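You operate a simulated robot arm through the tools that you are given. There is no shell and no other tool. Be economical: measure what you need, move in short steps, check, and stop when the job is done.

You are at the controls of a simulated two-armed robot. One attempt, no reset.

TASK
Kit the job on the card in the blue tray and check it until the lamp shows green.
Fine: set the job dial to the card's number; shut the ties drawer. Set down upright: what you pick out.

Only the result counts: the job must be done as asked and must still hold three seconds after the hand-in. Knocking over, shifting, dropping, spilling or breaking anything else fails it.

THE ROBOT
Two 7-joint arms with two-finger parallel grippers on one trunk, on a base that drives. Base frame: it is fixed to the floor where the robot stands at the start and does not move with it; the origin is under the middle of the robot, x ahead of it, y to its left, z up; the surface under the hand at the start is at about z = 0.84. Readings come in m, degrees, newtons and seconds.
The left shoulder is at the start at [0.09, 0.18, 1.379], the right one opposite. Places, roughly: blue kit tray (17x25x4 cm) [0.6, -0.2, 0.9]; cage latch [0.4, 1.4, 0.6]; cage lock switch [0.4, 1.4, 0.5]; check button [0.7, -0.2, 1]; dial of the blue bin [0.8, 0, 1.2]; dial of the red bin [0.8, -0.3, 1.2]; dial of the yellow bin [0.8, 0.3, 1.2]; drag dial [0.8, 1.4, 1.2]; flag of the blue bin [0.8, 0.1, 1.1]; flag of the red bin [0.8, -0.1, 1.1]; flag of the yellow bin [0.8, 0.4, 1.1]; gauge selector [0.8, 1.1, 1.1]; gauge slide [0.6, 1.1, 0.9]; inside of the blue kit tray [0.6, -0.2, 0.8]; job card [0.8, 0.5, 1.2]; job dial [0.7, -0.1, 1]. Payload 3.91 kg a hand.
The tool frame of a hand sits at the grasp point between the pads (the TCP): z along the fingers, y along the line on which they close. The tips reach 0.03 m beyond it. The gripper opens to 0.11 m. The fingers are 0.02 m wide and 0.01 m thick; the gripper's body (0.048 by 0.112 m) begins 0.055 m behind the TCP.
Orientation is told as [roll, pitch, yaw] about the base's x, y, z axes, in that order, counted from this pose: with the fingers straight down and closing along the base's y, the tool's x points along the base's -x, its y along +y and its z along -z.

THE INTERFACE
- The arms move only by the tool play_rows. It takes "left_increments", "right_increments" or both (then of equal length, played together; a hand with none holds still); each is a list of rows, each a list of 7 numbers: the turn, a rotation vector about the tool's x, y, z in degrees, then the shift along the tool's x, y, z in m, then the finger opening in m, from 0 to 0.11. In form: [[rx, ry, rz, x, y, z, jaw], ...]. A call has 1 to 8 rows; each row is the pose to reach, as a shift and turn from the pose commanded when the call began, along the tool's axes at that moment. Each row takes 0.2 s and may step no farther than 0.05 m and 8.6 degrees from the row before; otherwise, or with a gripper value out of range, the whole call is refused. A pose out of reach is approached as far as the arm can. The call stops where the force on the tool passes 40 N (or 10 N more than at its start, if that is more) or the arm is blocked; 0.2 s more then pass. The fingers move at their own pace (about 0.108 m/s each) and stop on an object; they squeeze with about 22 N. The grip force told is the motor's: it shows also when the fingers shut on nothing. Time passes only in rows, and 0.2 s behind the last, so rows that repeat a pose let the fingers close. It gives the time, the measured TCP pose, the force on the tool (base axes), the opening and the grip force at its end, in the units of the frame above (readings bear some noise), with the torque about the TCP (base axes, N m) and any sound that the robot's microphone picked up, and new pictures: "views" is both (left out), scene, wrist or none (wrist: the cameras of the hands that moved).
- Cameras (640 x 400 px; columns grow to the right, rows downward): "scene" is now at [0.1537, 0.0526, 1.6051]; the picture's right is [0.34, -0.94, 0.01], its down [-0.58, -0.22, -0.78] and it looks along [0.74, 0.26, -0.63] (base axes); focal length 214 px, centre (320, 200). "left" rides on the left gripper at [0.072, -0.017, -0.103] in its tool frame; the picture's right is [0.23, 0.97, 0.00], its down [-0.76, 0.18, -0.62] and it looks along [-0.61, 0.14, 0.78] (tool axes); focal length 222 px, centre (320, 200). "right" rides on the right gripper at [0.072, 0.017, -0.103] in its tool frame; the picture's right is [-0.23, 0.97, 0.00], its down [-0.76, -0.18, -0.62] and it looks along [-0.61, -0.14, 0.78] (tool axes); focal length 222 px, centre (320, 200). There is no depth. A picture from a camera that has moved, and an enlarged one, comes with that camera's place and axes in the base frame and with its lens. The place of the scene camera against the robot may be out by one fixed shift of up to 0.018 m in any direction.
- move_column(by): slides the trunk up (or, below 0, down) by that many m; the arms and the scene camera ride with it, the base frame stays. It gives what a move gives, with no picture.
- steer(legs): drives the robot by 1 to 6 legs, each [ahead, left, turn to the left] in m, m and degrees, along the robot's own axes; the way and the turn of a leg run together, so that a leg with both is an arc; at most 1.5 m and 180 degrees a leg. The arms and the cameras ride along, it lands a little off, and it stops where it bumps. It gives what a move gives, and a new picture of the scene camera.
- head_to(pan, tilt): turns the head with the scene camera to pan (to the left, within 86 degrees either way) and tilt (down, from -29 to 69), counted from straight ahead of the robot. It gives what a move gives, and a new picture of the scene camera.
- inspect(camera, box): a new picture of the part [left, top, right, bottom] of that camera's present view, enlarged. The clock stands still meanwhile.
- sign_off(): hands the job in; it is judged then, once.

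Go step by step. Nothing tells you exact positions but the pictures and the camera data: compare them with the known pose of the tool, close in by small moves and look again before you grip or let go. The budget is 120 turns and 260 pictures, counting those below and the enlarged ones. Unless the task says otherwise, let go and move clear before handing in, and close with one line.

The tools are called after "Request:" as a command line: name --argument value ..., lists and objects as JSON in quotes. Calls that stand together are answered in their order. play_rows: Moves the arms, as the interface text tells. Its arguments: {"type":"object","properties":{"left_increments":{"type":"array"},"right_increments":{"type":"array"},"views":{"type":"string","enum":["both","scene","wrist","none"]}},"required":[]} The other tools are called the same way: move_column (by) slides the trunk up or down; steer (legs) drives the base; head_to (pan, tilt) turns the head that bears the scene camera; inspect (camera, box) takes an enlarged picture of a part of a camera's view; sign_off () hands the job in.

At the start:

```text
t: 0.0
left_ee_pos: [0.4486, 0.6033, 1.5278]
left_orientation: [-0.6, -0.3, 6.6]
left_force: [1.1, -1.0, 0.9]
left_wrist_torque: [0.01, 0.07, 0.02]
left_width: 0.11
left_finger_force: 0.0
right_ee_pos: [0.715, 0.1082, 1.0042]
right_orientation: [-0.3, -0.5, 7.0]
right_force: [-57.9, 1.4, 13.2]
right_wrist_torque: [-0.18, -7.5, 0.1]
right_width: 0.1101
right_finger_force: 0.1
trunk travel left (down, up): [-0.825, 0.115]
robot x, y, heading: [0.0464, 0.0068, 6.8]
head pan, tilt: [13.3, 38.8]
```

scene: 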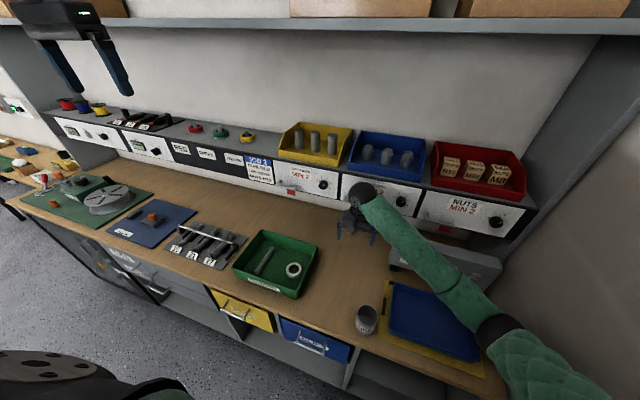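
right: 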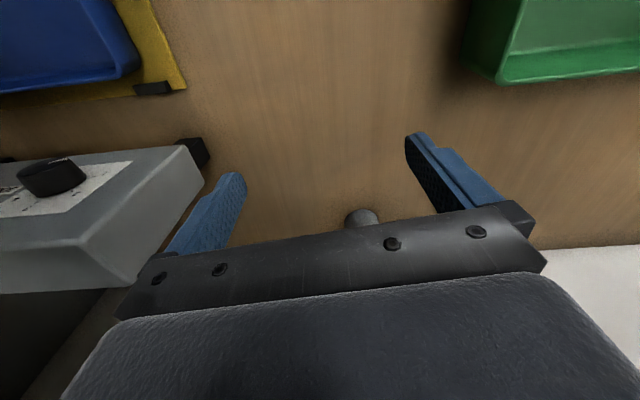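
left: 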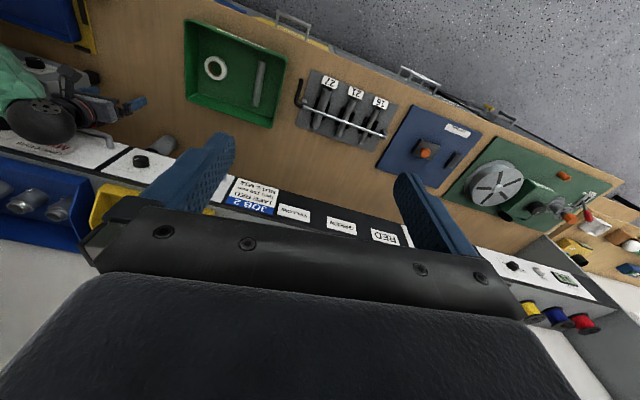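

I see a workbench with bins, a job card, a kit tray and drawers; the right hand is pressing against the bin ledge. First I read the card and look at details.

Request:
inspect --camera "scene" --box '[160, 120, 320, 220]'

Request:
inspect --camera "scene" --box '[260, 110, 540, 285]'

Request:
inspect --camera "left" --box '[200, 160, 320, 235]'

Request:
inspect --camera "right" --box '[0, 100, 240, 250]'

```text
4.00 times, centred on (240, 170) of scene
camera zoom: at [0.1537, 0.0526, 1.6051], right [0.34, -0.94, 0.01], down [-0.58, -0.22, -0.78], along [0.74, 0.26, -0.63], focal length 858 px, centre (640, 320)
```

zoom: 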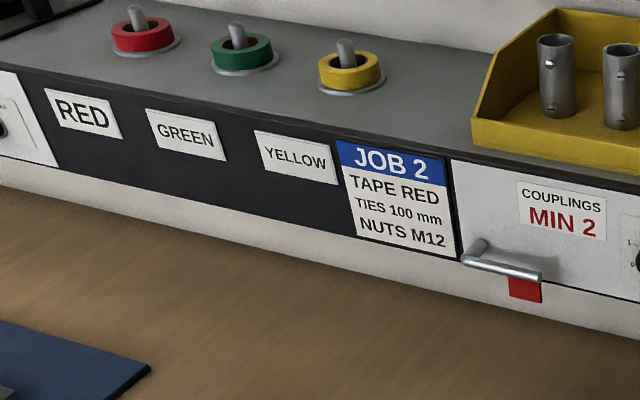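

```text
2.29 times, centred on (400, 198) of scene
camera zoom: at [0.1537, 0.0526, 1.6051], right [0.34, -0.94, 0.01], down [-0.58, -0.22, -0.78], along [0.74, 0.26, -0.63], focal length 490 px, centre (137, 206)
```

zoom: 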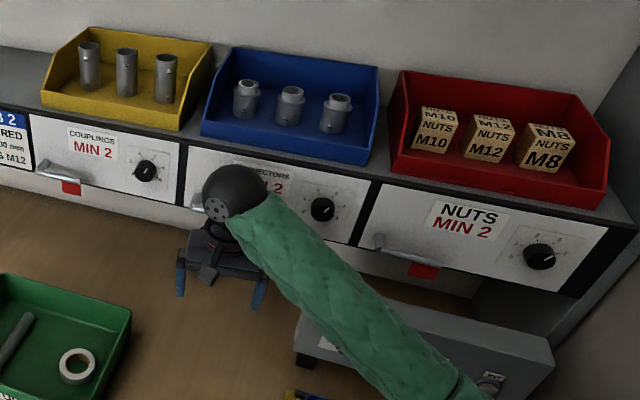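

```text
5.33 times, centred on (260, 198) of left
camera zoom: at [0.3774, 0.5783, 1.6295], right [-0.34, 0.94, -0.01], down [0.73, 0.27, 0.63], along [0.59, 0.2, -0.78], focal length 1185 px, centre (640, 213)
```

zoom: 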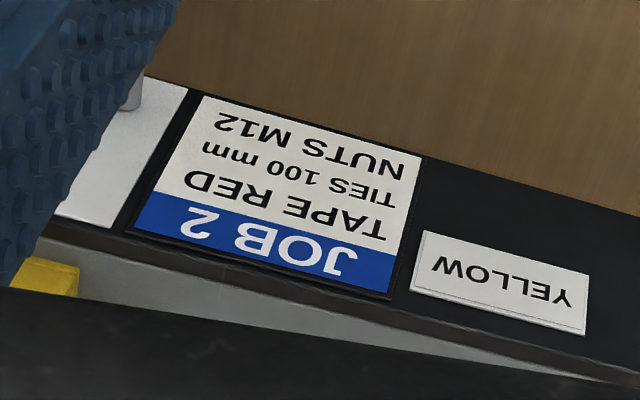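

```text
2.67 times, centred on (120, 175) of right
camera zoom: at [0.6409, 0.1154, 1.1074], right [0.11, 0.99, 0.0], down [0.77, -0.08, 0.63], along [0.63, -0.07, -0.78], focal length 592 px, centre (853, 267)
```

zoom: 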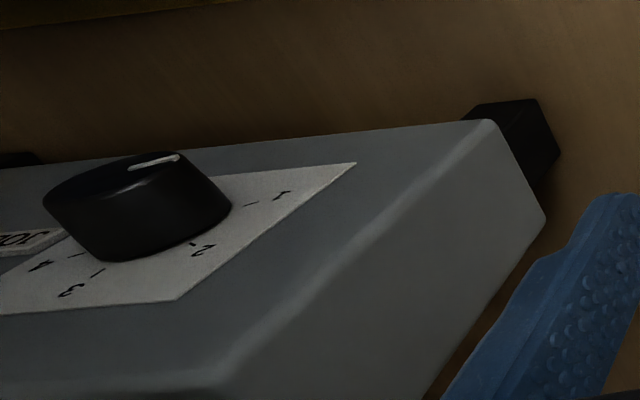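

The card says JOB 2: red tape, 100 mm ties, M12 nuts. The right hand is pressed against the ledge, so I back it off toward the robot before looking further.

Request:
play_rows --right_increments '[[0, 0, 0, 0.02, 0, 0, 0.11], [0, 0, 0, 0.05, 0, 0, 0.11], [0, 0, 0, 0.09, 0, 0, 0.11]]' --views "both"

Request:
inspect --camera "scene" --box '[190, 220, 380, 375]'

Request:
inspect --camera "left" --box '[180, 0, 420, 150]'

```text
t: 1.0
left_ee_pos: [0.4356, 0.6248, 1.5294]
left_orientation: [-0.1, -0.1, 10.8]
left_force: [0.0, -0.8, -0.4]
left_wrist_torque: [0.04, -0.04, -0.02]
left_width: 0.1098
left_finger_force: 0.0
right_ee_pos: [0.6438, 0.1408, 1.006]
right_orientation: [0.7, -0.5, 11.7]
right_force: [-1.0, 0.4, 0.6]
right_wrist_torque: [-0.03, -0.05, -0.03]
right_width: 0.1097
right_finger_force: 0.0
trunk travel left (down, up): [-0.825, 0.115]
robot x, y, heading: [0.0712, 0.009, 10.9]
head pan, tilt: [13.3, 38.8]
stopped in row 3 (right hand): the arm was blocked; the commanded pose is now the measured one
camera scene: at [0.1818, 0.0579, 1.6048], right [0.41, -0.91, 0.0], down [-0.57, -0.26, -0.78], along [0.71, 0.32, -0.63], focal length 214 px, centre (320, 200)
camera right: at [0.5694, 0.1417, 1.1091], right [0.03, 1.0, 0.01], down [0.78, -0.03, 0.63], along [0.63, -0.01, -0.78], focal length 222 px, centre (320, 200)
```

scene: 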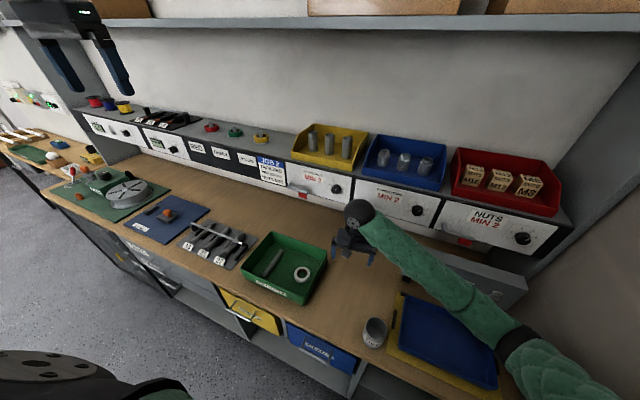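
right: 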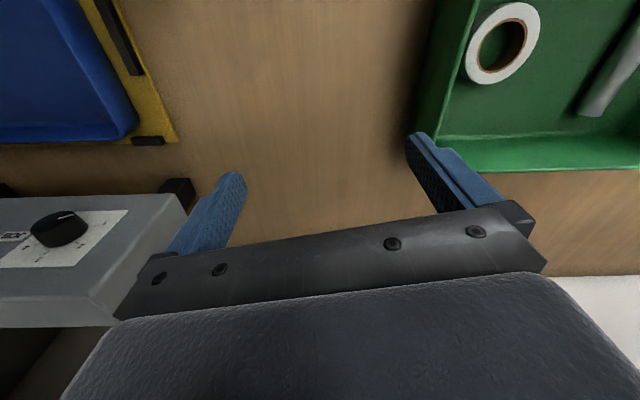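

```text
2.58 times, centred on (285, 298) of scene
camera zoom: at [0.1818, 0.0579, 1.6048], right [0.41, -0.91, 0.0], down [-0.57, -0.26, -0.78], along [0.71, 0.32, -0.63], focal length 554 px, centre (410, -52)
```

zoom: 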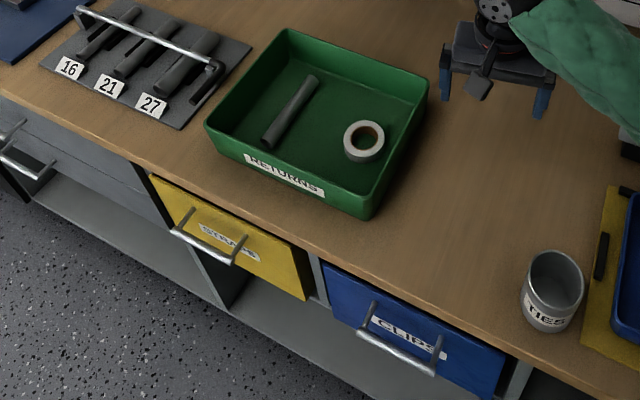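

```text
2.67 times, centred on (300, 75) of left
camera zoom: at [0.3669, 0.5953, 1.6317], right [-0.41, 0.91, 0.0], down [0.71, 0.32, 0.62], along [0.57, 0.25, -0.78], focal length 592 px, centre (373, 533)
```

zoom: 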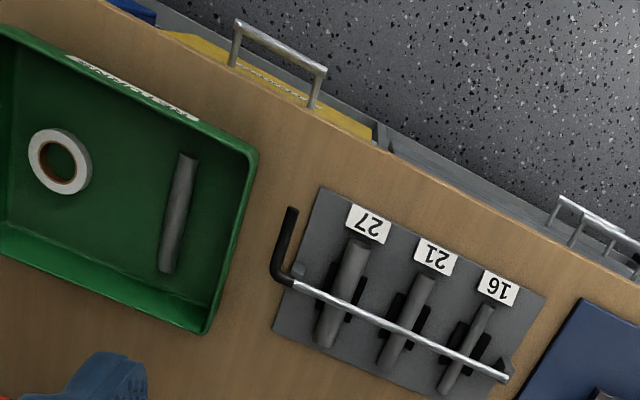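

The right hand is free now. I look around: the TIES cup, the drawers below, and the area to the right.

Request:
head_to --pan -30 --tilt 45

Request:
inspect --camera "scene" --box '[150, 150, 420, 320]'

Request:
head_to --pan 45 --tilt 45

Request:
inspect --camera "scene" --box '[220, 50, 640, 312]'

```text
t: 2.1
left_ee_pos: [0.4386, 0.6282, 1.525]
left_orientation: [-0.3, 0.1, 10.9]
left_force: [0.4, -0.2, -0.1]
left_wrist_torque: [-0.02, 0.01, 0.0]
left_width: 0.1098
left_finger_force: 0.1
right_ee_pos: [0.6457, 0.1417, 1.0028]
right_orientation: [0.3, -0.2, 11.4]
right_force: [0.8, -0.6, -0.6]
right_wrist_torque: [-0.05, 0.02, 0.0]
right_width: 0.1099
right_finger_force: 0.0
trunk travel left (down, up): [-0.825, 0.115]
robot x, y, heading: [0.0688, 0.0099, 10.8]
head pan, tilt: [-30.0, 45.0]
camera scene: at [0.1826, -0.0005, 1.5956], right [-0.33, -0.94, 0.01], down [-0.67, 0.23, -0.71], along [0.67, -0.24, -0.7], focal length 214 px, centre (320, 200)
```

scene: 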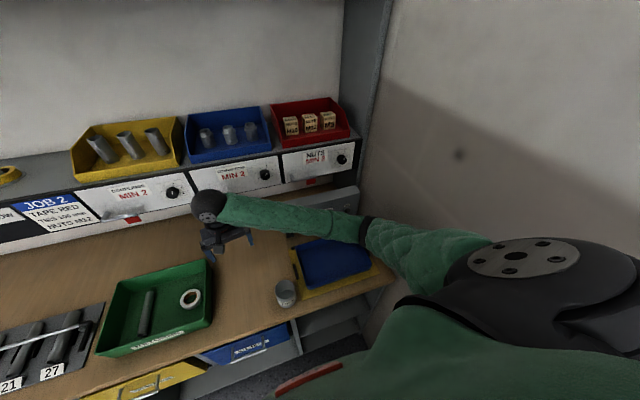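

```text
2.35 times, centred on (285, 235) of scene
camera zoom: at [0.1826, -0.0005, 1.5956], right [-0.33, -0.94, 0.01], down [-0.67, 0.23, -0.71], along [0.67, -0.24, -0.7], focal length 505 px, centre (402, 118)
```

zoom: 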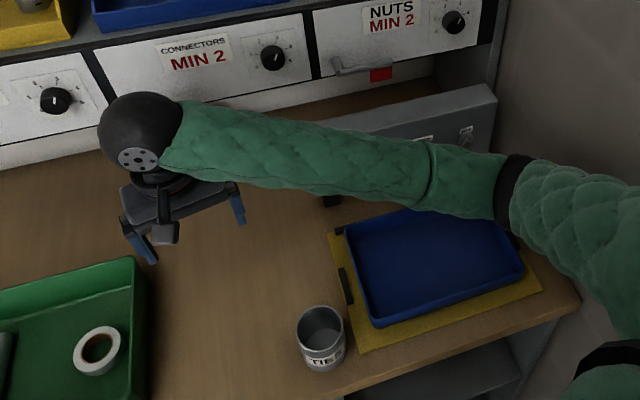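

```text
t: 3.6
left_ee_pos: [0.4383, 0.6283, 1.5252]
left_orientation: [-0.2, 0.1, 10.9]
left_force: [1.2, 1.0, 0.5]
left_wrist_torque: [-0.01, 0.01, 0.01]
left_width: 0.1098
left_finger_force: 0.1
right_ee_pos: [0.6455, 0.1414, 1.0035]
right_orientation: [0.4, -0.3, 11.3]
right_force: [-0.2, -0.6, -0.3]
right_wrist_torque: [-0.01, -0.02, -0.01]
right_width: 0.1101
right_finger_force: 0.0
trunk travel left (down, up): [-0.825, 0.115]
robot x, y, heading: [0.0684, 0.0087, 10.6]
head pan, tilt: [45.0, 45.0]
camera scene: at [0.1515, 0.0932, 1.595], right [0.83, -0.56, 0.0], down [-0.4, -0.59, -0.7], along [0.4, 0.58, -0.71], focal length 214 px, centre (320, 200)
```

scene: 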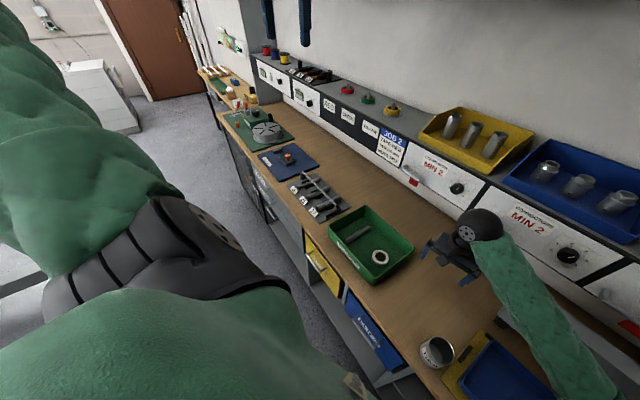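

```text
1.52 times, centred on (430, 181) of scene
camera zoom: at [0.1515, 0.0932, 1.595], right [0.83, -0.56, 0.0], down [-0.4, -0.59, -0.7], along [0.4, 0.58, -0.71], focal length 327 px, centre (152, 229)
```

zoom: 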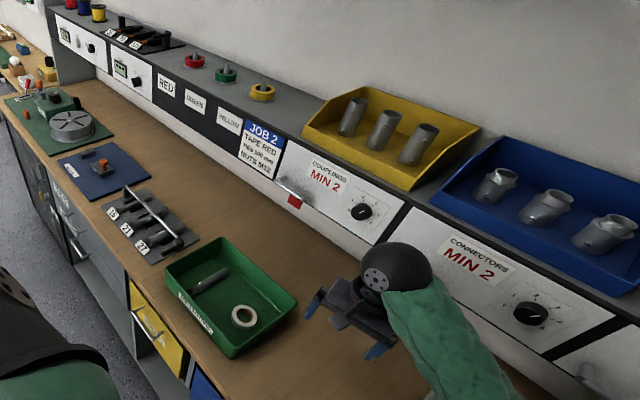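

The TIES cup is empty, and there are more drawers to the left under the bench. I raise and retract the right hand, then drive left to read the drawer labels.

Request:
play_rows --right_increments '[[0, 0, 0, 0.0, 0, -0.04, 0.11], [0, 0, 0, 0.03, 0, -0.08, 0.11], [0, 0, 0, 0.06, 0, -0.12, 0.11], [0, 0, 0, 0.1, 0, -0.15, 0.11]]' --views "none"

Request:
inspect --camera "scene" --box '[220, 130, 400, 242]'

Request:
inspect --camera "left" --box '[340, 40, 640, 228]'

```text
t: 4.6
left_ee_pos: [0.4342, 0.6322, 1.5237]
left_orientation: [-0.4, 0.0, 11.4]
left_force: [-1.1, 0.2, -0.5]
left_wrist_torque: [-0.04, -0.02, -0.01]
left_width: 0.1099
left_finger_force: 0.0
right_ee_pos: [0.5438, 0.1265, 1.1524]
right_orientation: [0.3, -0.1, 12.1]
right_force: [-0.1, -0.2, -0.6]
right_wrist_torque: [0.01, -0.01, 0.01]
right_width: 0.1099
right_finger_force: 0.0
trunk travel left (down, up): [-0.825, 0.115]
robot x, y, heading: [0.0709, 0.0065, 11.4]
head pan, tilt: [45.0, 45.0]
```

```text
3.56 times, centred on (310, 186) of scene
camera zoom: at [0.1512, 0.0959, 1.5943], right [0.83, -0.56, 0.01], down [-0.39, -0.59, -0.7], along [0.39, 0.58, -0.71], focal length 763 px, centre (356, 250)
```

zoom: 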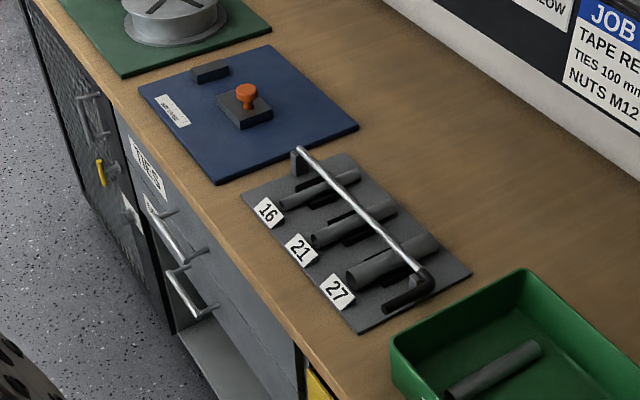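

```text
2.13 times, centred on (490, 134) of left
camera zoom: at [0.3663, 0.6027, 1.6271], right [-0.41, 0.91, -0.01], down [0.71, 0.33, 0.62], along [0.57, 0.25, -0.78], focal length 473 px, centre (-42, 340)
```

zoom: 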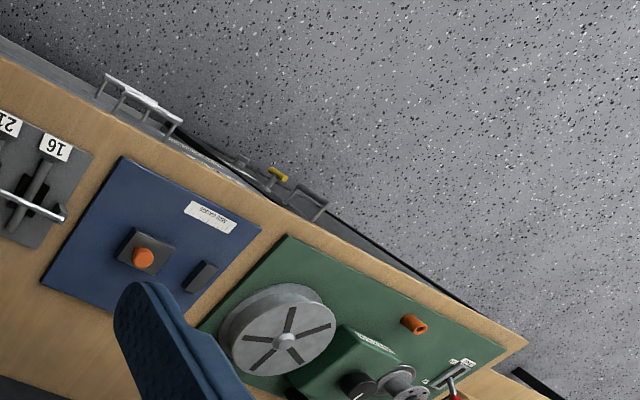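

A grey drawer pair at about y≈0.85 has a label that may read TIES. I straighten the robot, back up a little and drive left to see it.

Request:
steer --legs '[[-0.2, 0, 0], [0, 0, -11.4], [0, 0.6, 0]]'

Request:
head_to --pan 20 --tilt 55

```text
t: 6.6
left_ee_pos: [0.2395, 0.6127, 1.53]
left_orientation: [0.0, -0.1, 14.2]
left_force: [-1.3, -1.0, 0.7]
left_wrist_torque: [0.04, -0.02, 0.01]
left_width: 0.1099
left_finger_force: 0.0
right_ee_pos: [0.3701, 0.1203, 1.1524]
right_orientation: [0.9, 0.1, 15.4]
right_force: [0.2, -0.2, -0.9]
right_wrist_torque: [0.0, -0.05, -0.01]
right_width: 0.1102
right_finger_force: 0.0
trunk travel left (down, up): [-0.825, 0.115]
robot x, y, heading: [-0.0953, -0.0219, 14.0]
head pan, tilt: [45.0, 45.0]
stopped in leg 2: the robot was blocked; the commanded pose is now the measured one
camera scene: at [-0.0168, 0.0633, 1.5958], right [0.86, -0.51, 0.0], down [-0.36, -0.61, -0.71], along [0.36, 0.61, -0.71], focal length 214 px, centre (320, 200)
```

scene: 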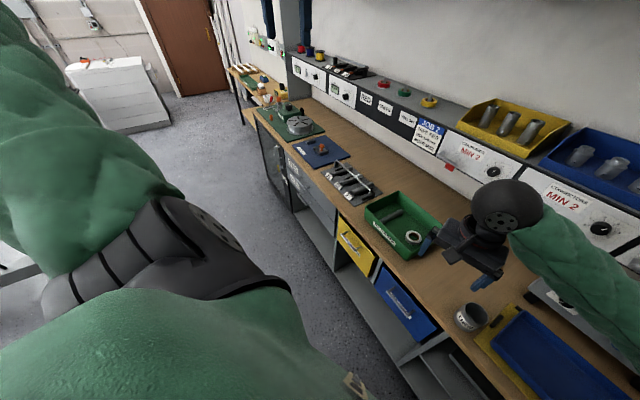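

```text
t: 7.5
left_ee_pos: [0.242, 0.6165, 1.5278]
left_orientation: [-0.2, 0.2, 14.1]
left_force: [-0.2, 0.2, -0.9]
left_wrist_torque: [-0.02, -0.05, 0.01]
left_width: 0.1099
left_finger_force: 0.1
right_ee_pos: [0.3716, 0.1188, 1.1497]
right_orientation: [0.7, 0.3, 15.0]
right_force: [-0.5, -0.3, -0.3]
right_wrist_torque: [0.01, 0.0, 0.04]
right_width: 0.1098
right_finger_force: 0.1
trunk travel left (down, up): [-0.825, 0.115]
robot x, y, heading: [-0.0954, -0.0199, 14.0]
head pan, tilt: [20.0, 55.0]
camera scene: at [0.0031, 0.038, 1.5817], right [0.56, -0.83, 0.0], down [-0.68, -0.46, -0.57], along [0.47, 0.32, -0.82], focal length 214 px, centre (320, 200)
```

scene: 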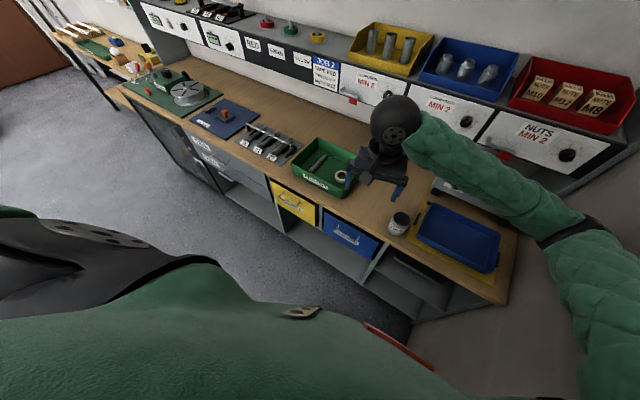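

The right elbow rubs the wall on the right, so I drive left before turning straight.

Request:
steer --legs '[[0.05, 0.35, 0], [0.05, 0.35, -13]]'

Request:
inspect --camera "scene" --box '[120, 100, 440, 300]'

```text
t: 8.1
left_ee_pos: [0.2395, 0.6136, 1.5282]
left_orientation: [0.0, 0.1, 14.4]
left_force: [-0.4, -0.4, -0.6]
left_wrist_torque: [0.04, -0.03, 0.01]
left_width: 0.11
left_finger_force: 0.1
right_ee_pos: [0.3704, 0.1198, 1.1502]
right_orientation: [0.9, 0.1, 15.3]
right_force: [-0.3, 0.6, -0.8]
right_wrist_torque: [0.03, 0.01, 0.0]
right_width: 0.1102
right_finger_force: 0.0
trunk travel left (down, up): [-0.825, 0.115]
robot x, y, heading: [-0.0911, -0.0186, 14.2]
head pan, tilt: [20.0, 55.0]
stopped in leg 1: the robot was blocked; the commanded pose is now the measured one
camera scene: at [0.0011, 0.0338, 1.5822], right [0.56, -0.83, 0.0], down [-0.68, -0.46, -0.57], along [0.47, 0.32, -0.82], focal length 214 px, centre (320, 200)
```

scene: 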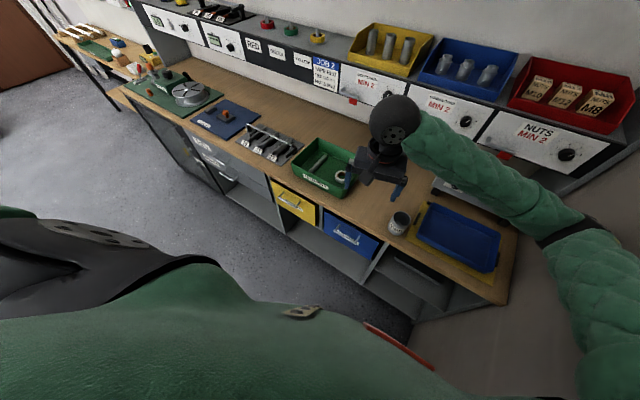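

```text
2.00 times, centred on (280, 200) of scene
camera zoom: at [0.0011, 0.0338, 1.5822], right [0.56, -0.83, 0.0], down [-0.68, -0.46, -0.57], along [0.47, 0.32, -0.82], focal length 429 px, centre (400, 200)
```

zoom: 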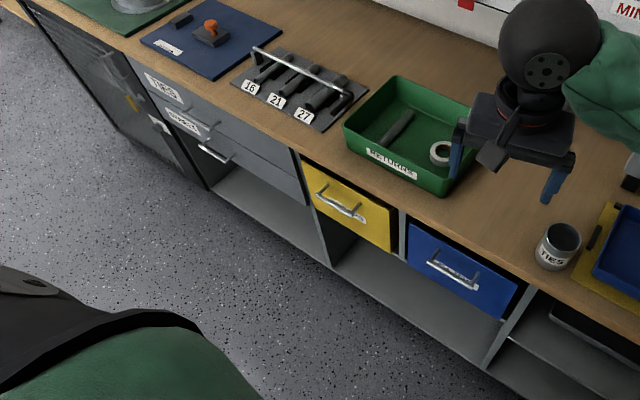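

Driving left is blocked too. I look to both sides to find the obstacle.

Request:
head_to --pan 86 --tilt 45

Request:
head_to --pan -70 --tilt 45

```text
t: 9.5
left_ee_pos: [0.2408, 0.6151, 1.5286]
left_orientation: [0.0, 0.1, 14.3]
left_force: [0.7, -0.7, 0.5]
left_wrist_torque: [-0.01, 0.0, -0.05]
left_width: 0.1102
left_finger_force: 0.1
right_ee_pos: [0.372, 0.1206, 1.149]
right_orientation: [0.8, 0.1, 15.1]
right_force: [0.4, -0.4, -0.4]
right_wrist_torque: [0.0, 0.01, 0.01]
right_width: 0.1101
right_finger_force: 0.0
trunk travel left (down, up): [-0.825, 0.115]
robot x, y, heading: [-0.0949, -0.0172, 14.2]
head pan, tilt: [85.9, 45.0]
camera scene: at [-0.0717, 0.0755, 1.5953], right [0.98, 0.17, 0.0], down [0.12, -0.7, -0.7], along [-0.12, 0.69, -0.71], focal length 214 px, centre (320, 200)
```

scene: 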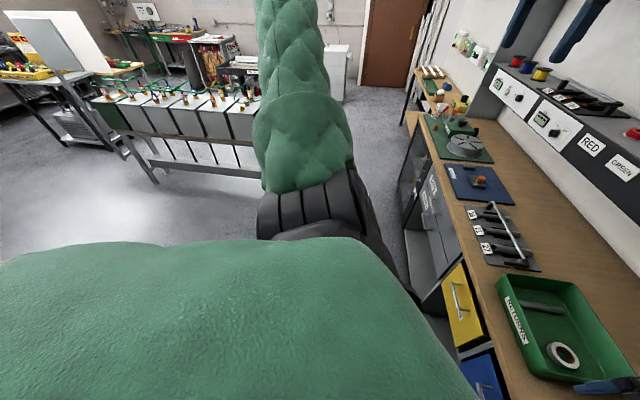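

```text
t: 11.9
left_ee_pos: [0.2404, 0.6156, 1.5293]
left_orientation: [-0.1, 0.2, 14.3]
left_force: [0.3, 0.1, 0.2]
left_wrist_torque: [-0.01, 0.0, 0.0]
left_width: 0.1097
left_finger_force: 0.0
right_ee_pos: [0.372, 0.1199, 1.151]
right_orientation: [0.8, 0.1, 15.1]
right_force: [0.4, 0.2, -0.3]
right_wrist_torque: [-0.01, -0.03, -0.01]
right_width: 0.1099
right_finger_force: 0.1
trunk travel left (down, up): [-0.825, 0.115]
robot x, y, heading: [-0.0953, -0.0215, 14.3]
head pan, tilt: [-70.0, 45.0]
camera scene: at [-0.0116, -0.0716, 1.5957], right [-0.83, -0.56, 0.0], down [-0.4, 0.58, -0.71], along [0.4, -0.59, -0.71], focal length 214 px, centre (320, 200)
```

scene: 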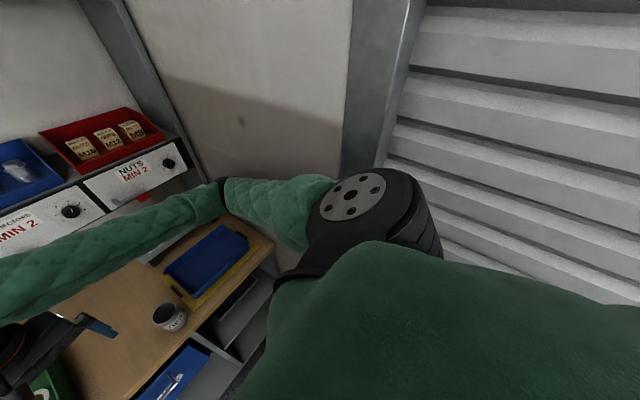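

The right elbow is wedged close to the side panel and shutter. I extend the right hand forward-left to draw the elbow in, then try again.

Request:
play_rows --right_increments '[[0, 0, 0, -0.03, 0.03, 0, 0.11], [0, 0, 0, -0.05, 0.07, 0, 0.11], [0, 0, 0, -0.08, 0.1, 0, 0.11], [0, 0, 0, -0.1, 0.14, 0, 0.11]]' --views "none"

Request:
steer --legs '[[0, 0.15, 0]]'

```text
t: 12.9
left_ee_pos: [0.2405, 0.6134, 1.5286]
left_orientation: [0.0, 0.1, 14.1]
left_force: [0.0, 0.8, -0.1]
left_wrist_torque: [-0.04, 0.02, -0.01]
left_width: 0.1105
left_finger_force: 0.2
right_ee_pos: [0.4363, 0.2807, 1.1526]
right_orientation: [0.8, 0.2, 15.1]
right_force: [-0.3, 0.0, -0.9]
right_wrist_torque: [-0.06, 0.02, 0.03]
right_width: 0.1099
right_finger_force: 0.2
trunk travel left (down, up): [-0.825, 0.115]
robot x, y, heading: [-0.0928, -0.0239, 14.1]
head pan, tilt: [-70.0, 45.0]
```

```text
t: 14.3
left_ee_pos: [0.204, 0.7525, 1.5303]
left_orientation: [0.3, -0.1, 14.1]
left_force: [-0.3, -0.4, -0.1]
left_wrist_torque: [0.02, -0.01, 0.01]
left_width: 0.1098
left_finger_force: 0.1
right_ee_pos: [0.4001, 0.4229, 1.1522]
right_orientation: [1.1, 0.1, 15.1]
right_force: [-0.1, -0.8, -0.3]
right_wrist_torque: [0.01, -0.01, -0.02]
right_width: 0.1099
right_finger_force: 0.2
trunk travel left (down, up): [-0.825, 0.115]
robot x, y, heading: [-0.1261, 0.1281, 13.9]
head pan, tilt: [-70.0, 45.0]
camera scene: at [-0.0489, 0.0678, 1.5956], right [-0.83, -0.56, 0.0], down [-0.4, 0.59, -0.71], along [0.4, -0.59, -0.71], focal length 214 px, centre (320, 200)
```

scene: 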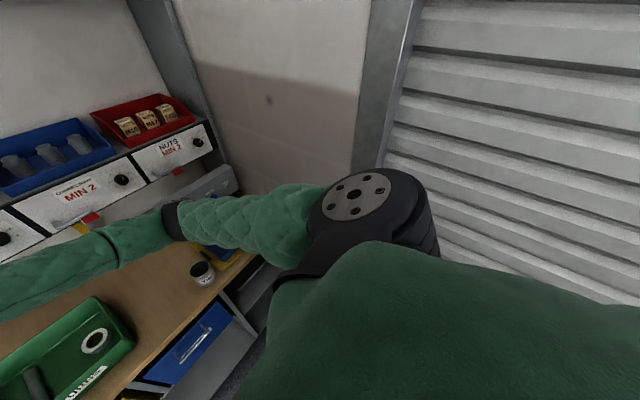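

Free now. I continue left and straighten out.

Request:
steer --legs '[[0, 0.2, 0], [0, 0, -14], [0, 0.25, 0]]'

Request:
head_to --pan 25 --tilt 50

Request:
inspect --camera "scene" --box '[160, 100, 480, 300]'

```text
t: 18.2
left_ee_pos: [0.2978, 1.1053, 1.5316]
left_orientation: [0.0, -0.1, 0.1]
left_force: [0.8, -0.4, 0.3]
left_wrist_torque: [-0.01, 0.02, 0.02]
left_width: 0.1101
left_finger_force: 0.1
right_ee_pos: [0.4068, 0.7358, 1.1529]
right_orientation: [0.9, 0.2, 1.1]
right_force: [0.5, 1.0, -0.4]
right_wrist_torque: [0.02, 0.02, 0.0]
right_width: 0.1102
right_finger_force: 0.1
trunk travel left (down, up): [-0.825, 0.115]
robot x, y, heading: [-0.1774, 0.5763, 0.2]
head pan, tilt: [-70.0, 45.0]
camera scene: at [-0.1146, 0.4973, 1.5957], right [-0.94, -0.34, 0.0], down [-0.24, 0.66, -0.71], along [0.24, -0.66, -0.71], focal length 214 px, centre (320, 200)
```

scene: 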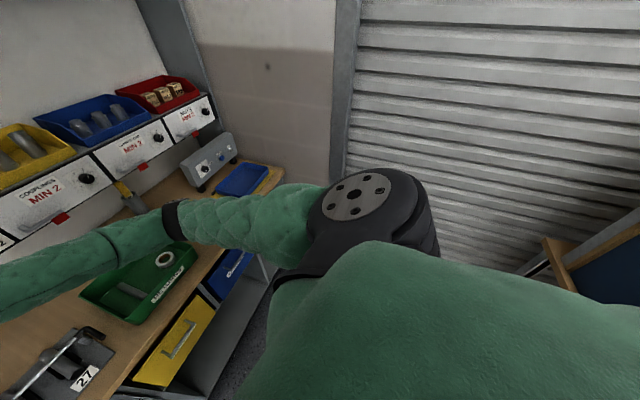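

```text
t: 19.9
left_ee_pos: [0.297, 1.1065, 1.5304]
left_orientation: [0.2, -0.1, 0.2]
left_force: [0.1, -0.6, 0.7]
left_wrist_torque: [-0.04, -0.03, -0.01]
left_width: 0.1098
left_finger_force: 0.1
right_ee_pos: [0.4068, 0.7371, 1.153]
right_orientation: [0.8, 0.2, 1.1]
right_force: [0.1, -0.4, -0.6]
right_wrist_torque: [0.03, 0.01, 0.01]
right_width: 0.1103
right_finger_force: 0.1
trunk travel left (down, up): [-0.825, 0.115]
robot x, y, heading: [-0.1755, 0.5771, -0.1]
head pan, tilt: [25.0, 50.0]
camera scene: at [-0.0726, 0.6069, 1.5887], right [0.42, -0.91, 0.0], down [-0.69, -0.32, -0.64], along [0.58, 0.27, -0.77], focal length 214 px, centre (320, 200)
```

scene: 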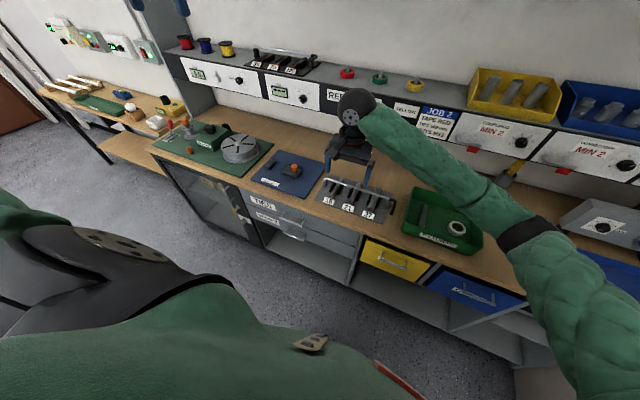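

```text
2.00 times, centred on (320, 200) of scene
camera zoom: at [-0.0726, 0.6069, 1.5887], right [0.42, -0.91, 0.0], down [-0.69, -0.32, -0.64], along [0.58, 0.27, -0.77], focal length 429 px, centre (320, 200)
```

zoom: 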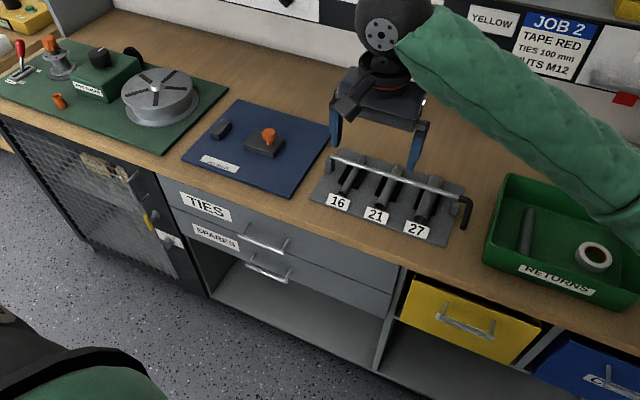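

The top grey drawer is labelled TIES, its handle around [0.38, 0.96, 0.75]. I back off, and lower the left hand in front of the bench to hook the handle from above.

Request:
steer --legs '[[-0.17, 0.07, 0]]'

Request:
play_rows --left_increments '[[0, 0, 0, 0, 0, 0.05, 0.0], [0, 0, 0, 0, 0, 0.1, 0.0], [0, 0, 0, 0, 0, 0.15, 0.0], [0, 0, 0, 0, 0, 0.2, 0.0], [0, 0, 0, 0, 0, 0.25, 0.0], [0, 0, 0, 0, 0, 0.3, 0.0], [0, 0, 0, 0, 0, 0.35, 0.0], [0, 0, 0, 0, 0, 0.4, 0.0]]' --views "none"

Request:
play_rows --left_increments '[[0, 0, 0, -0.03, -0.02, 0.04, 0.0], [0, 0, 0, -0.06, -0.04, 0.07, 0.0], [0, 0, 0, -0.09, -0.06, 0.1, 0.0], [0, 0, 0, -0.12, -0.08, 0.13, 0.0], [0, 0, 0, -0.15, -0.1, 0.16, 0.0], [0, 0, 0, -0.15, -0.12, 0.2, 0.0]]' --views "both"

```text
t: 21.4
left_ee_pos: [0.1245, 1.1755, 1.5293]
left_orientation: [0.1, -0.1, 0.2]
left_force: [-0.2, -0.6, 0.4]
left_wrist_torque: [0.0, -0.02, 0.02]
left_width: 0.11
left_finger_force: 0.0
right_ee_pos: [0.2343, 0.8052, 1.1533]
right_orientation: [0.9, 0.3, 1.1]
right_force: [-0.4, 0.3, -0.4]
right_wrist_torque: [0.01, -0.02, 0.0]
right_width: 0.11
right_finger_force: 0.1
trunk travel left (down, up): [-0.825, 0.115]
robot x, y, heading: [-0.353, 0.6471, 0.2]
head pan, tilt: [25.0, 50.0]
camera scene: at [-0.2457, 0.6757, 1.5886], right [0.42, -0.91, 0.0], down [-0.69, -0.33, -0.64], along [0.58, 0.27, -0.77], focal length 214 px, centre (320, 200)
```

scene: 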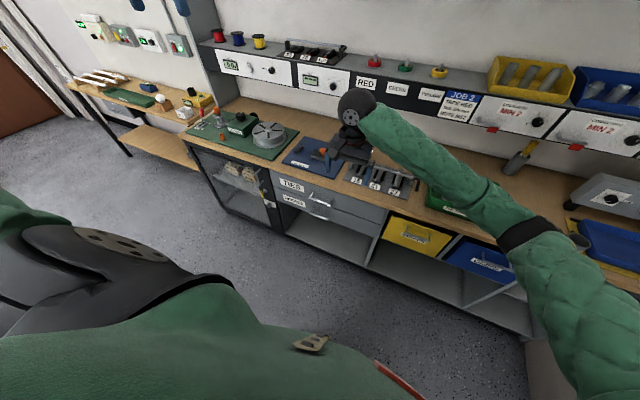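

```text
t: 23.2
left_ee_pos: [0.1274, 1.1758, 1.13]
left_orientation: [0.1, 0.1, 0.2]
left_force: [0.0, -0.1, 0.8]
left_wrist_torque: [-0.04, -0.03, -0.05]
left_width: 0.0002
left_finger_force: 22.3
right_ee_pos: [0.233, 0.8077, 1.1521]
right_orientation: [0.9, 0.1, 1.0]
right_force: [0.5, -0.1, 0.0]
right_wrist_torque: [0.01, -0.02, -0.01]
right_width: 0.1099
right_finger_force: 0.1
trunk travel left (down, up): [-0.825, 0.115]
robot x, y, heading: [-0.3529, 0.6443, 0.1]
head pan, tilt: [25.0, 50.0]
```

```text
refused: row 1 steps farther than a row can; nothing moved
```

The right hand is in the way of the left arm, so I move it right while bringing the left hand above the TIES handle.

Request:
play_rows --right_increments '[[0, 0, 0, 0.0, -0.045, 0, 0.11], [0, 0, 0, 0.0, -0.09, 0, 0.11], [0, 0, 0, 0.0, -0.135, 0, 0.11], [0, 0, 0, 0.0, -0.18, 0, 0.11], [0, 0, 0, 0.0, -0.22, 0, 0.11], [0, 0, 0, 0.0, -0.26, 0, 0.11], [0, 0, 0, 0.0, -0.3, 0, 0.11], [0, 0, 0, 0.0, -0.34, 0, 0.11]]' --left_increments '[[0, 0, 0, 0, 0, 0.04, 0.0], [0, 0, 0, 0, 0, 0.08, 0.0], [0, 0, 0, -0.02, -0.02, 0.12, 0.0], [0, 0, 0, -0.05, -0.05, 0.14, 0.0], [0, 0, 0, -0.08, -0.08, 0.16, 0.0], [0, 0, 0, -0.11, -0.12, 0.17, 0.0], [0, 0, 0, -0.14, -0.16, 0.18, 0.0], [0, 0, 0, -0.16, -0.2, 0.19, 0.0]]' --views "both"

```text
refused: row 6 steps farther than a row can; nothing moved
```

Request:
play_rows --right_increments '[[0, 0, 0, 0.0, -0.045, 0, 0.11], [0, 0, 0, 0.0, -0.09, 0, 0.11], [0, 0, 0, 0.0, -0.135, 0, 0.11], [0, 0, 0, 0.0, -0.18, 0, 0.11], [0, 0, 0, 0.0, -0.22, 0, 0.11], [0, 0, 0, 0.0, -0.26, 0, 0.11], [0, 0, 0, 0.0, -0.3, 0, 0.11], [0, 0, 0, 0.0, -0.34, 0, 0.11]]' --left_increments '[[0, 0, 0, 0, 0, 0.045, 0.0], [0, 0, 0, 0, 0, 0.09, 0.0], [0, 0, 0, -0.02, -0.02, 0.12, 0.0], [0, 0, 0, -0.05, -0.05, 0.14, 0.0], [0, 0, 0, -0.08, -0.08, 0.16, 0.0], [0, 0, 0, -0.11, -0.115, 0.17, 0.0], [0, 0, 0, -0.14, -0.15, 0.18, 0.0], [0, 0, 0, -0.16, -0.19, 0.19, 0.0]]' --views "both"

```text
t: 25.0
left_ee_pos: [0.2816, 0.9847, 0.9396]
left_orientation: [0.2, 0.0, 0.3]
left_force: [-0.3, -0.7, -0.2]
left_wrist_torque: [0.04, -0.04, 0.0]
left_width: 0.0
left_finger_force: 21.1
right_ee_pos: [0.2396, 0.4647, 1.1485]
right_orientation: [1.0, 0.1, 1.2]
right_force: [0.1, -0.8, 0.4]
right_wrist_torque: [0.02, -0.02, 0.0]
right_width: 0.1099
right_finger_force: 0.0
trunk travel left (down, up): [-0.825, 0.115]
robot x, y, heading: [-0.3519, 0.6468, 0.3]
head pan, tilt: [25.0, 50.0]
camera scene: at [-0.2459, 0.6731, 1.5888], right [0.43, -0.9, 0.0], down [-0.69, -0.33, -0.64], along [0.58, 0.28, -0.77], focal length 214 px, centre (320, 200)
camera right: at [0.1669, 0.4781, 1.2539], right [0.21, 0.98, 0.02], down [0.77, -0.17, 0.62], along [0.61, -0.11, -0.79], focal length 222 px, centre (320, 200)
camera left: at [0.2083, 0.9677, 1.0414], right [-0.23, 0.97, 0.0], down [0.76, 0.18, 0.62], along [0.61, 0.15, -0.78], focal length 222 px, centre (320, 200)
```

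scene: 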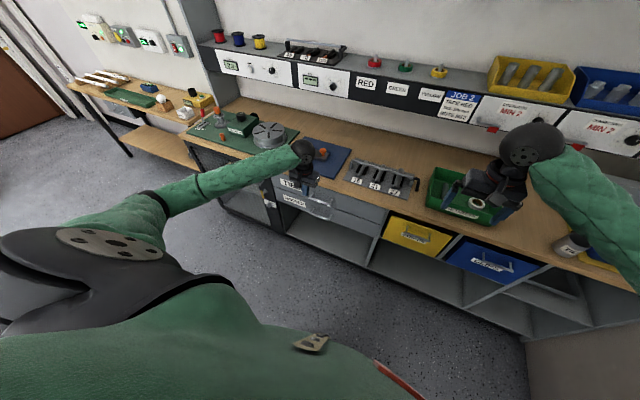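
right: 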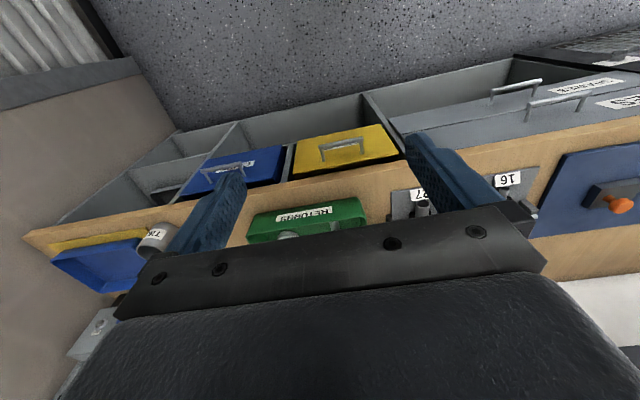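
left: 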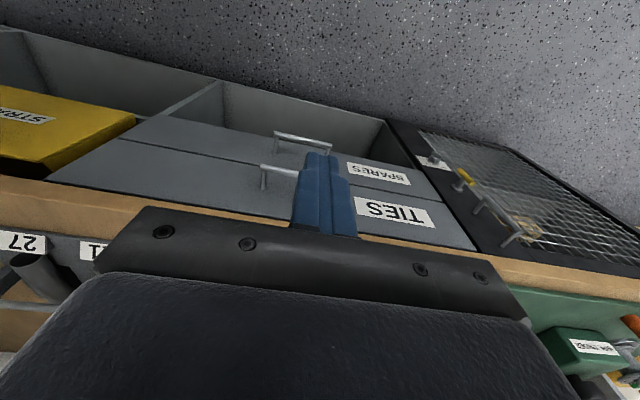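

The handle shows behind the left fingers. I shift the hand sideways and lower it to get a clear second sight of the bar.

Request:
play_rows --left_increments '[[0, 0, 0, 0, 0.04, 0.02, 0.0], [0, 0, 0, 0, 0.08, 0.04, 0.0], [0, 0, 0, 0, 0.1, 0.06, 0.0]]' --views "none"

Request:
inspect --camera "left" --box '[80, 80, 400, 280]'

Request:
inspect --camera "scene" --box '[240, 150, 400, 250]'

```text
t: 25.8
left_ee_pos: [0.2849, 1.0853, 0.8803]
left_orientation: [0.1, 0.0, 0.1]
left_force: [0.5, 0.3, 0.5]
left_wrist_torque: [0.0, -0.02, 0.0]
left_width: 0.0
left_finger_force: 22.4
right_ee_pos: [0.239, 0.4675, 1.1504]
right_orientation: [0.8, 0.2, 1.0]
right_force: [-0.5, -0.3, 0.0]
right_wrist_torque: [0.01, 0.0, 0.02]
right_width: 0.1101
right_finger_force: 0.1
trunk travel left (down, up): [-0.825, 0.115]
robot x, y, heading: [-0.3539, 0.6453, 0.0]
head pan, tilt: [25.0, 50.0]
```

```text
2.00 times, centred on (240, 180) of left
camera zoom: at [0.212, 1.0684, 0.9824], right [-0.23, 0.97, 0.0], down [0.76, 0.18, 0.62], along [0.61, 0.14, -0.78], focal length 444 px, centre (480, 240)
```

zoom: 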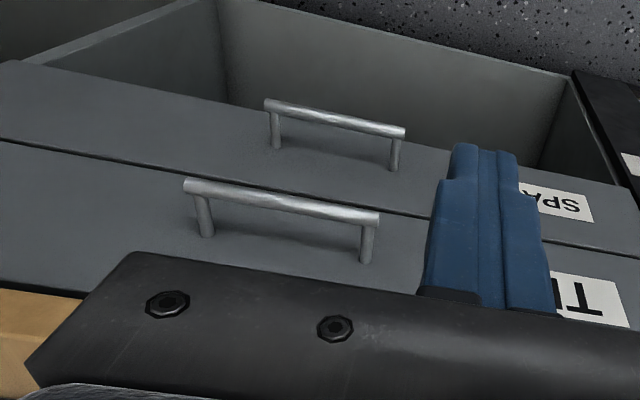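

```text
4.00 times, centred on (320, 200) of scene
camera zoom: at [-0.2463, 0.6765, 1.5887], right [0.42, -0.91, 0.0], down [-0.69, -0.33, -0.64], along [0.58, 0.27, -0.77], focal length 858 px, centre (320, 200)
```

zoom: 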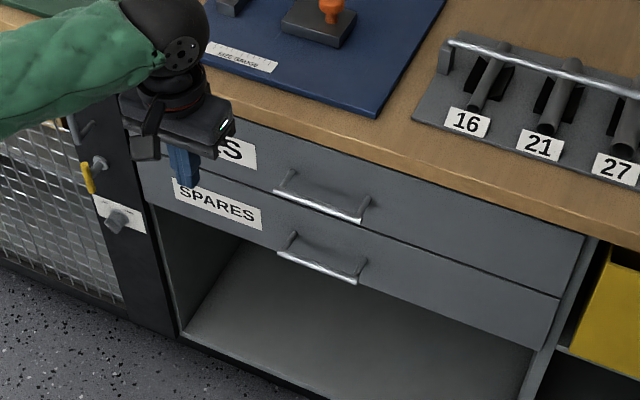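

Triangulated: the TIES bar sits at about x=0.404, z=0.735, y 0.916–1.041, with ~3.5 cm behind it. I tilt the hand 15° and bring the closed fingers close above it to check.

Request:
play_rows --left_increments '[[0, -5, 0, -0.02, -0.04, 0, 0.0], [0, -10, 0, -0.045, -0.08, 0.0, 0.0], [0, -15, 0, -0.07, -0.107, 0.02, 0.0], [0, -15, 0, -0.1, -0.107, 0.05, 0.0]]' --views "none"

Request:
inspect --camera "left" --box '[200, 80, 440, 230]'

Request:
inspect --camera "scene" --box '[260, 150, 380, 225]'

```text
t: 26.8
left_ee_pos: [0.3845, 0.9782, 0.827]
left_orientation: [0.2, -15.0, 0.1]
left_force: [0.2, -0.3, -0.3]
left_wrist_torque: [-0.03, 0.01, 0.0]
left_width: 0.0003
left_finger_force: 22.1
right_ee_pos: [0.24, 0.4664, 1.1476]
right_orientation: [0.9, 0.3, 1.1]
right_force: [-0.6, 0.1, -0.1]
right_wrist_torque: [0.0, 0.04, -0.02]
right_width: 0.1101
right_finger_force: 0.0
trunk travel left (down, up): [-0.825, 0.115]
robot x, y, heading: [-0.3517, 0.6455, 0.1]
head pan, tilt: [25.0, 50.0]
```

```text
2.67 times, centred on (320, 155) of left
camera zoom: at [0.2875, 0.9616, 0.9082], right [-0.22, 0.97, -0.06], down [0.57, 0.18, 0.8], along [0.79, 0.15, -0.6], focal length 592 px, centre (320, 320)
```

zoom: 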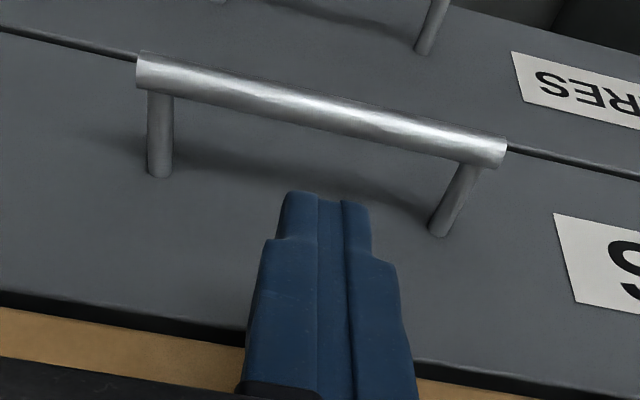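

```text
5.33 times, centred on (320, 188) of scene
camera zoom: at [-0.2444, 0.6758, 1.5886], right [0.42, -0.91, 0.0], down [-0.69, -0.33, -0.64], along [0.58, 0.27, -0.77], focal length 1144 px, centre (320, 267)
```

zoom: 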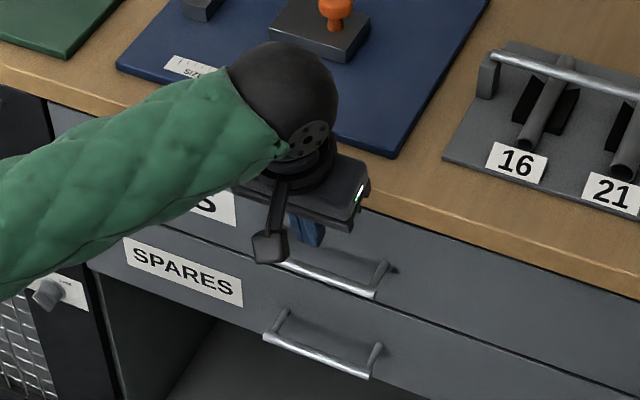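

Estimates agree: bar x≈0.401, z≈0.738. I advance the fingers over the gap between bar and drawer face and descend.

Request:
play_rows --left_increments '[[0, 0, 0, -0.036, 0, 0.02, 0.0], [0, 0, 0, -0.0283, 0, 0.049, 0.0], [0, 0, 0, -0.0187, 0, 0.0848, 0.0]]' --views "none"

Request:
inspect --camera "left" --box '[200, 80, 440, 230]'

```text
t: 27.6
left_ee_pos: [0.4233, 0.9772, 0.7748]
left_orientation: [0.0, -15.5, 0.1]
left_force: [0.2, 0.2, 0.0]
left_wrist_torque: [-0.01, -0.01, 0.0]
left_width: 0.0
left_finger_force: 22.4
right_ee_pos: [0.2367, 0.4668, 1.1501]
right_orientation: [0.9, 0.0, 1.1]
right_force: [-0.8, 0.3, 1.0]
right_wrist_torque: [-0.02, 0.0, 0.01]
right_width: 0.1099
right_finger_force: 0.1
trunk travel left (down, up): [-0.825, 0.115]
robot x, y, heading: [-0.356, 0.65, 0.1]
head pan, tilt: [25.0, 50.0]
stopped in row 3 (left hand): the force on the tool passed its limit at 74 N (the readings are from after the stop); the commanded pose is now the measured one
```

```text
2.67 times, centred on (320, 155) of left
camera zoom: at [0.326, 0.9603, 0.8547], right [-0.22, 0.97, -0.06], down [0.57, 0.18, 0.8], along [0.79, 0.14, -0.59], focal length 592 px, centre (320, 320)
```

zoom: 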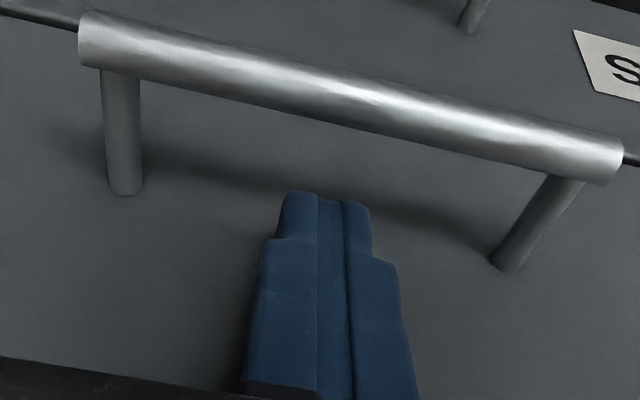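

The hand's body probably struck the bench edge. I lift, tilt to 30° so the body leans back, and try again.

Request:
play_rows --left_increments '[[0, -7.5, 0, 0.0141, 0, -0.0245, 0.0], [0, -15, 0, 0.0141, 0, -0.0245, 0.0], [0, -15, 0, 0.0061, 0, 0.0035, 0.0], [0, -15, 0, 0.0121, 0, 0.0247, 0.0], [0, -15, 0, 0.0121, 0, 0.0247, 0.0]]' --views "none"

Request:
inspect --camera "left" --box '[200, 80, 440, 230]'

```text
t: 28.7
left_ee_pos: [0.4204, 0.9769, 0.7487]
left_orientation: [0.0, -30.4, 0.0]
left_force: [-0.3, 0.5, -0.5]
left_wrist_torque: [-0.01, -0.03, 0.0]
left_width: 0.0
left_finger_force: 22.0
right_ee_pos: [0.2373, 0.4671, 1.1491]
right_orientation: [0.9, 0.2, 1.1]
right_force: [0.2, -0.6, 0.6]
right_wrist_torque: [0.0, 0.01, 0.01]
right_width: 0.1101
right_finger_force: 0.1
trunk travel left (down, up): [-0.825, 0.115]
robot x, y, heading: [-0.3523, 0.6453, 0.2]
head pan, tilt: [25.0, 50.0]
stopped in row 5 (left hand): the force on the tool passed its limit at 90 N (the readings are from after the stop); the commanded pose is now the measured one
```

```text
2.67 times, centred on (320, 155) of left
camera zoom: at [0.3047, 0.961, 0.7997], right [-0.2, 0.97, -0.11], down [0.34, 0.18, 0.92], along [0.92, 0.14, -0.37], focal length 592 px, centre (320, 320)
```

zoom: 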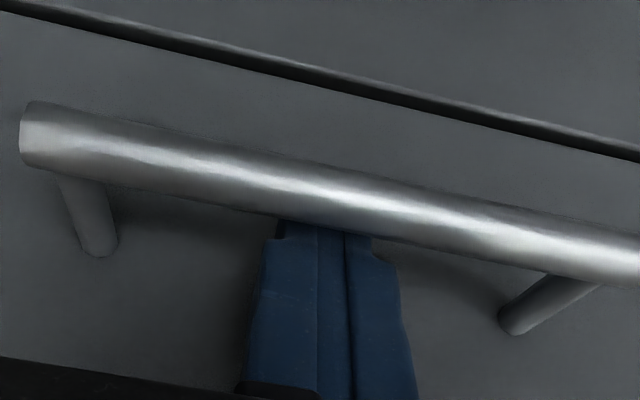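

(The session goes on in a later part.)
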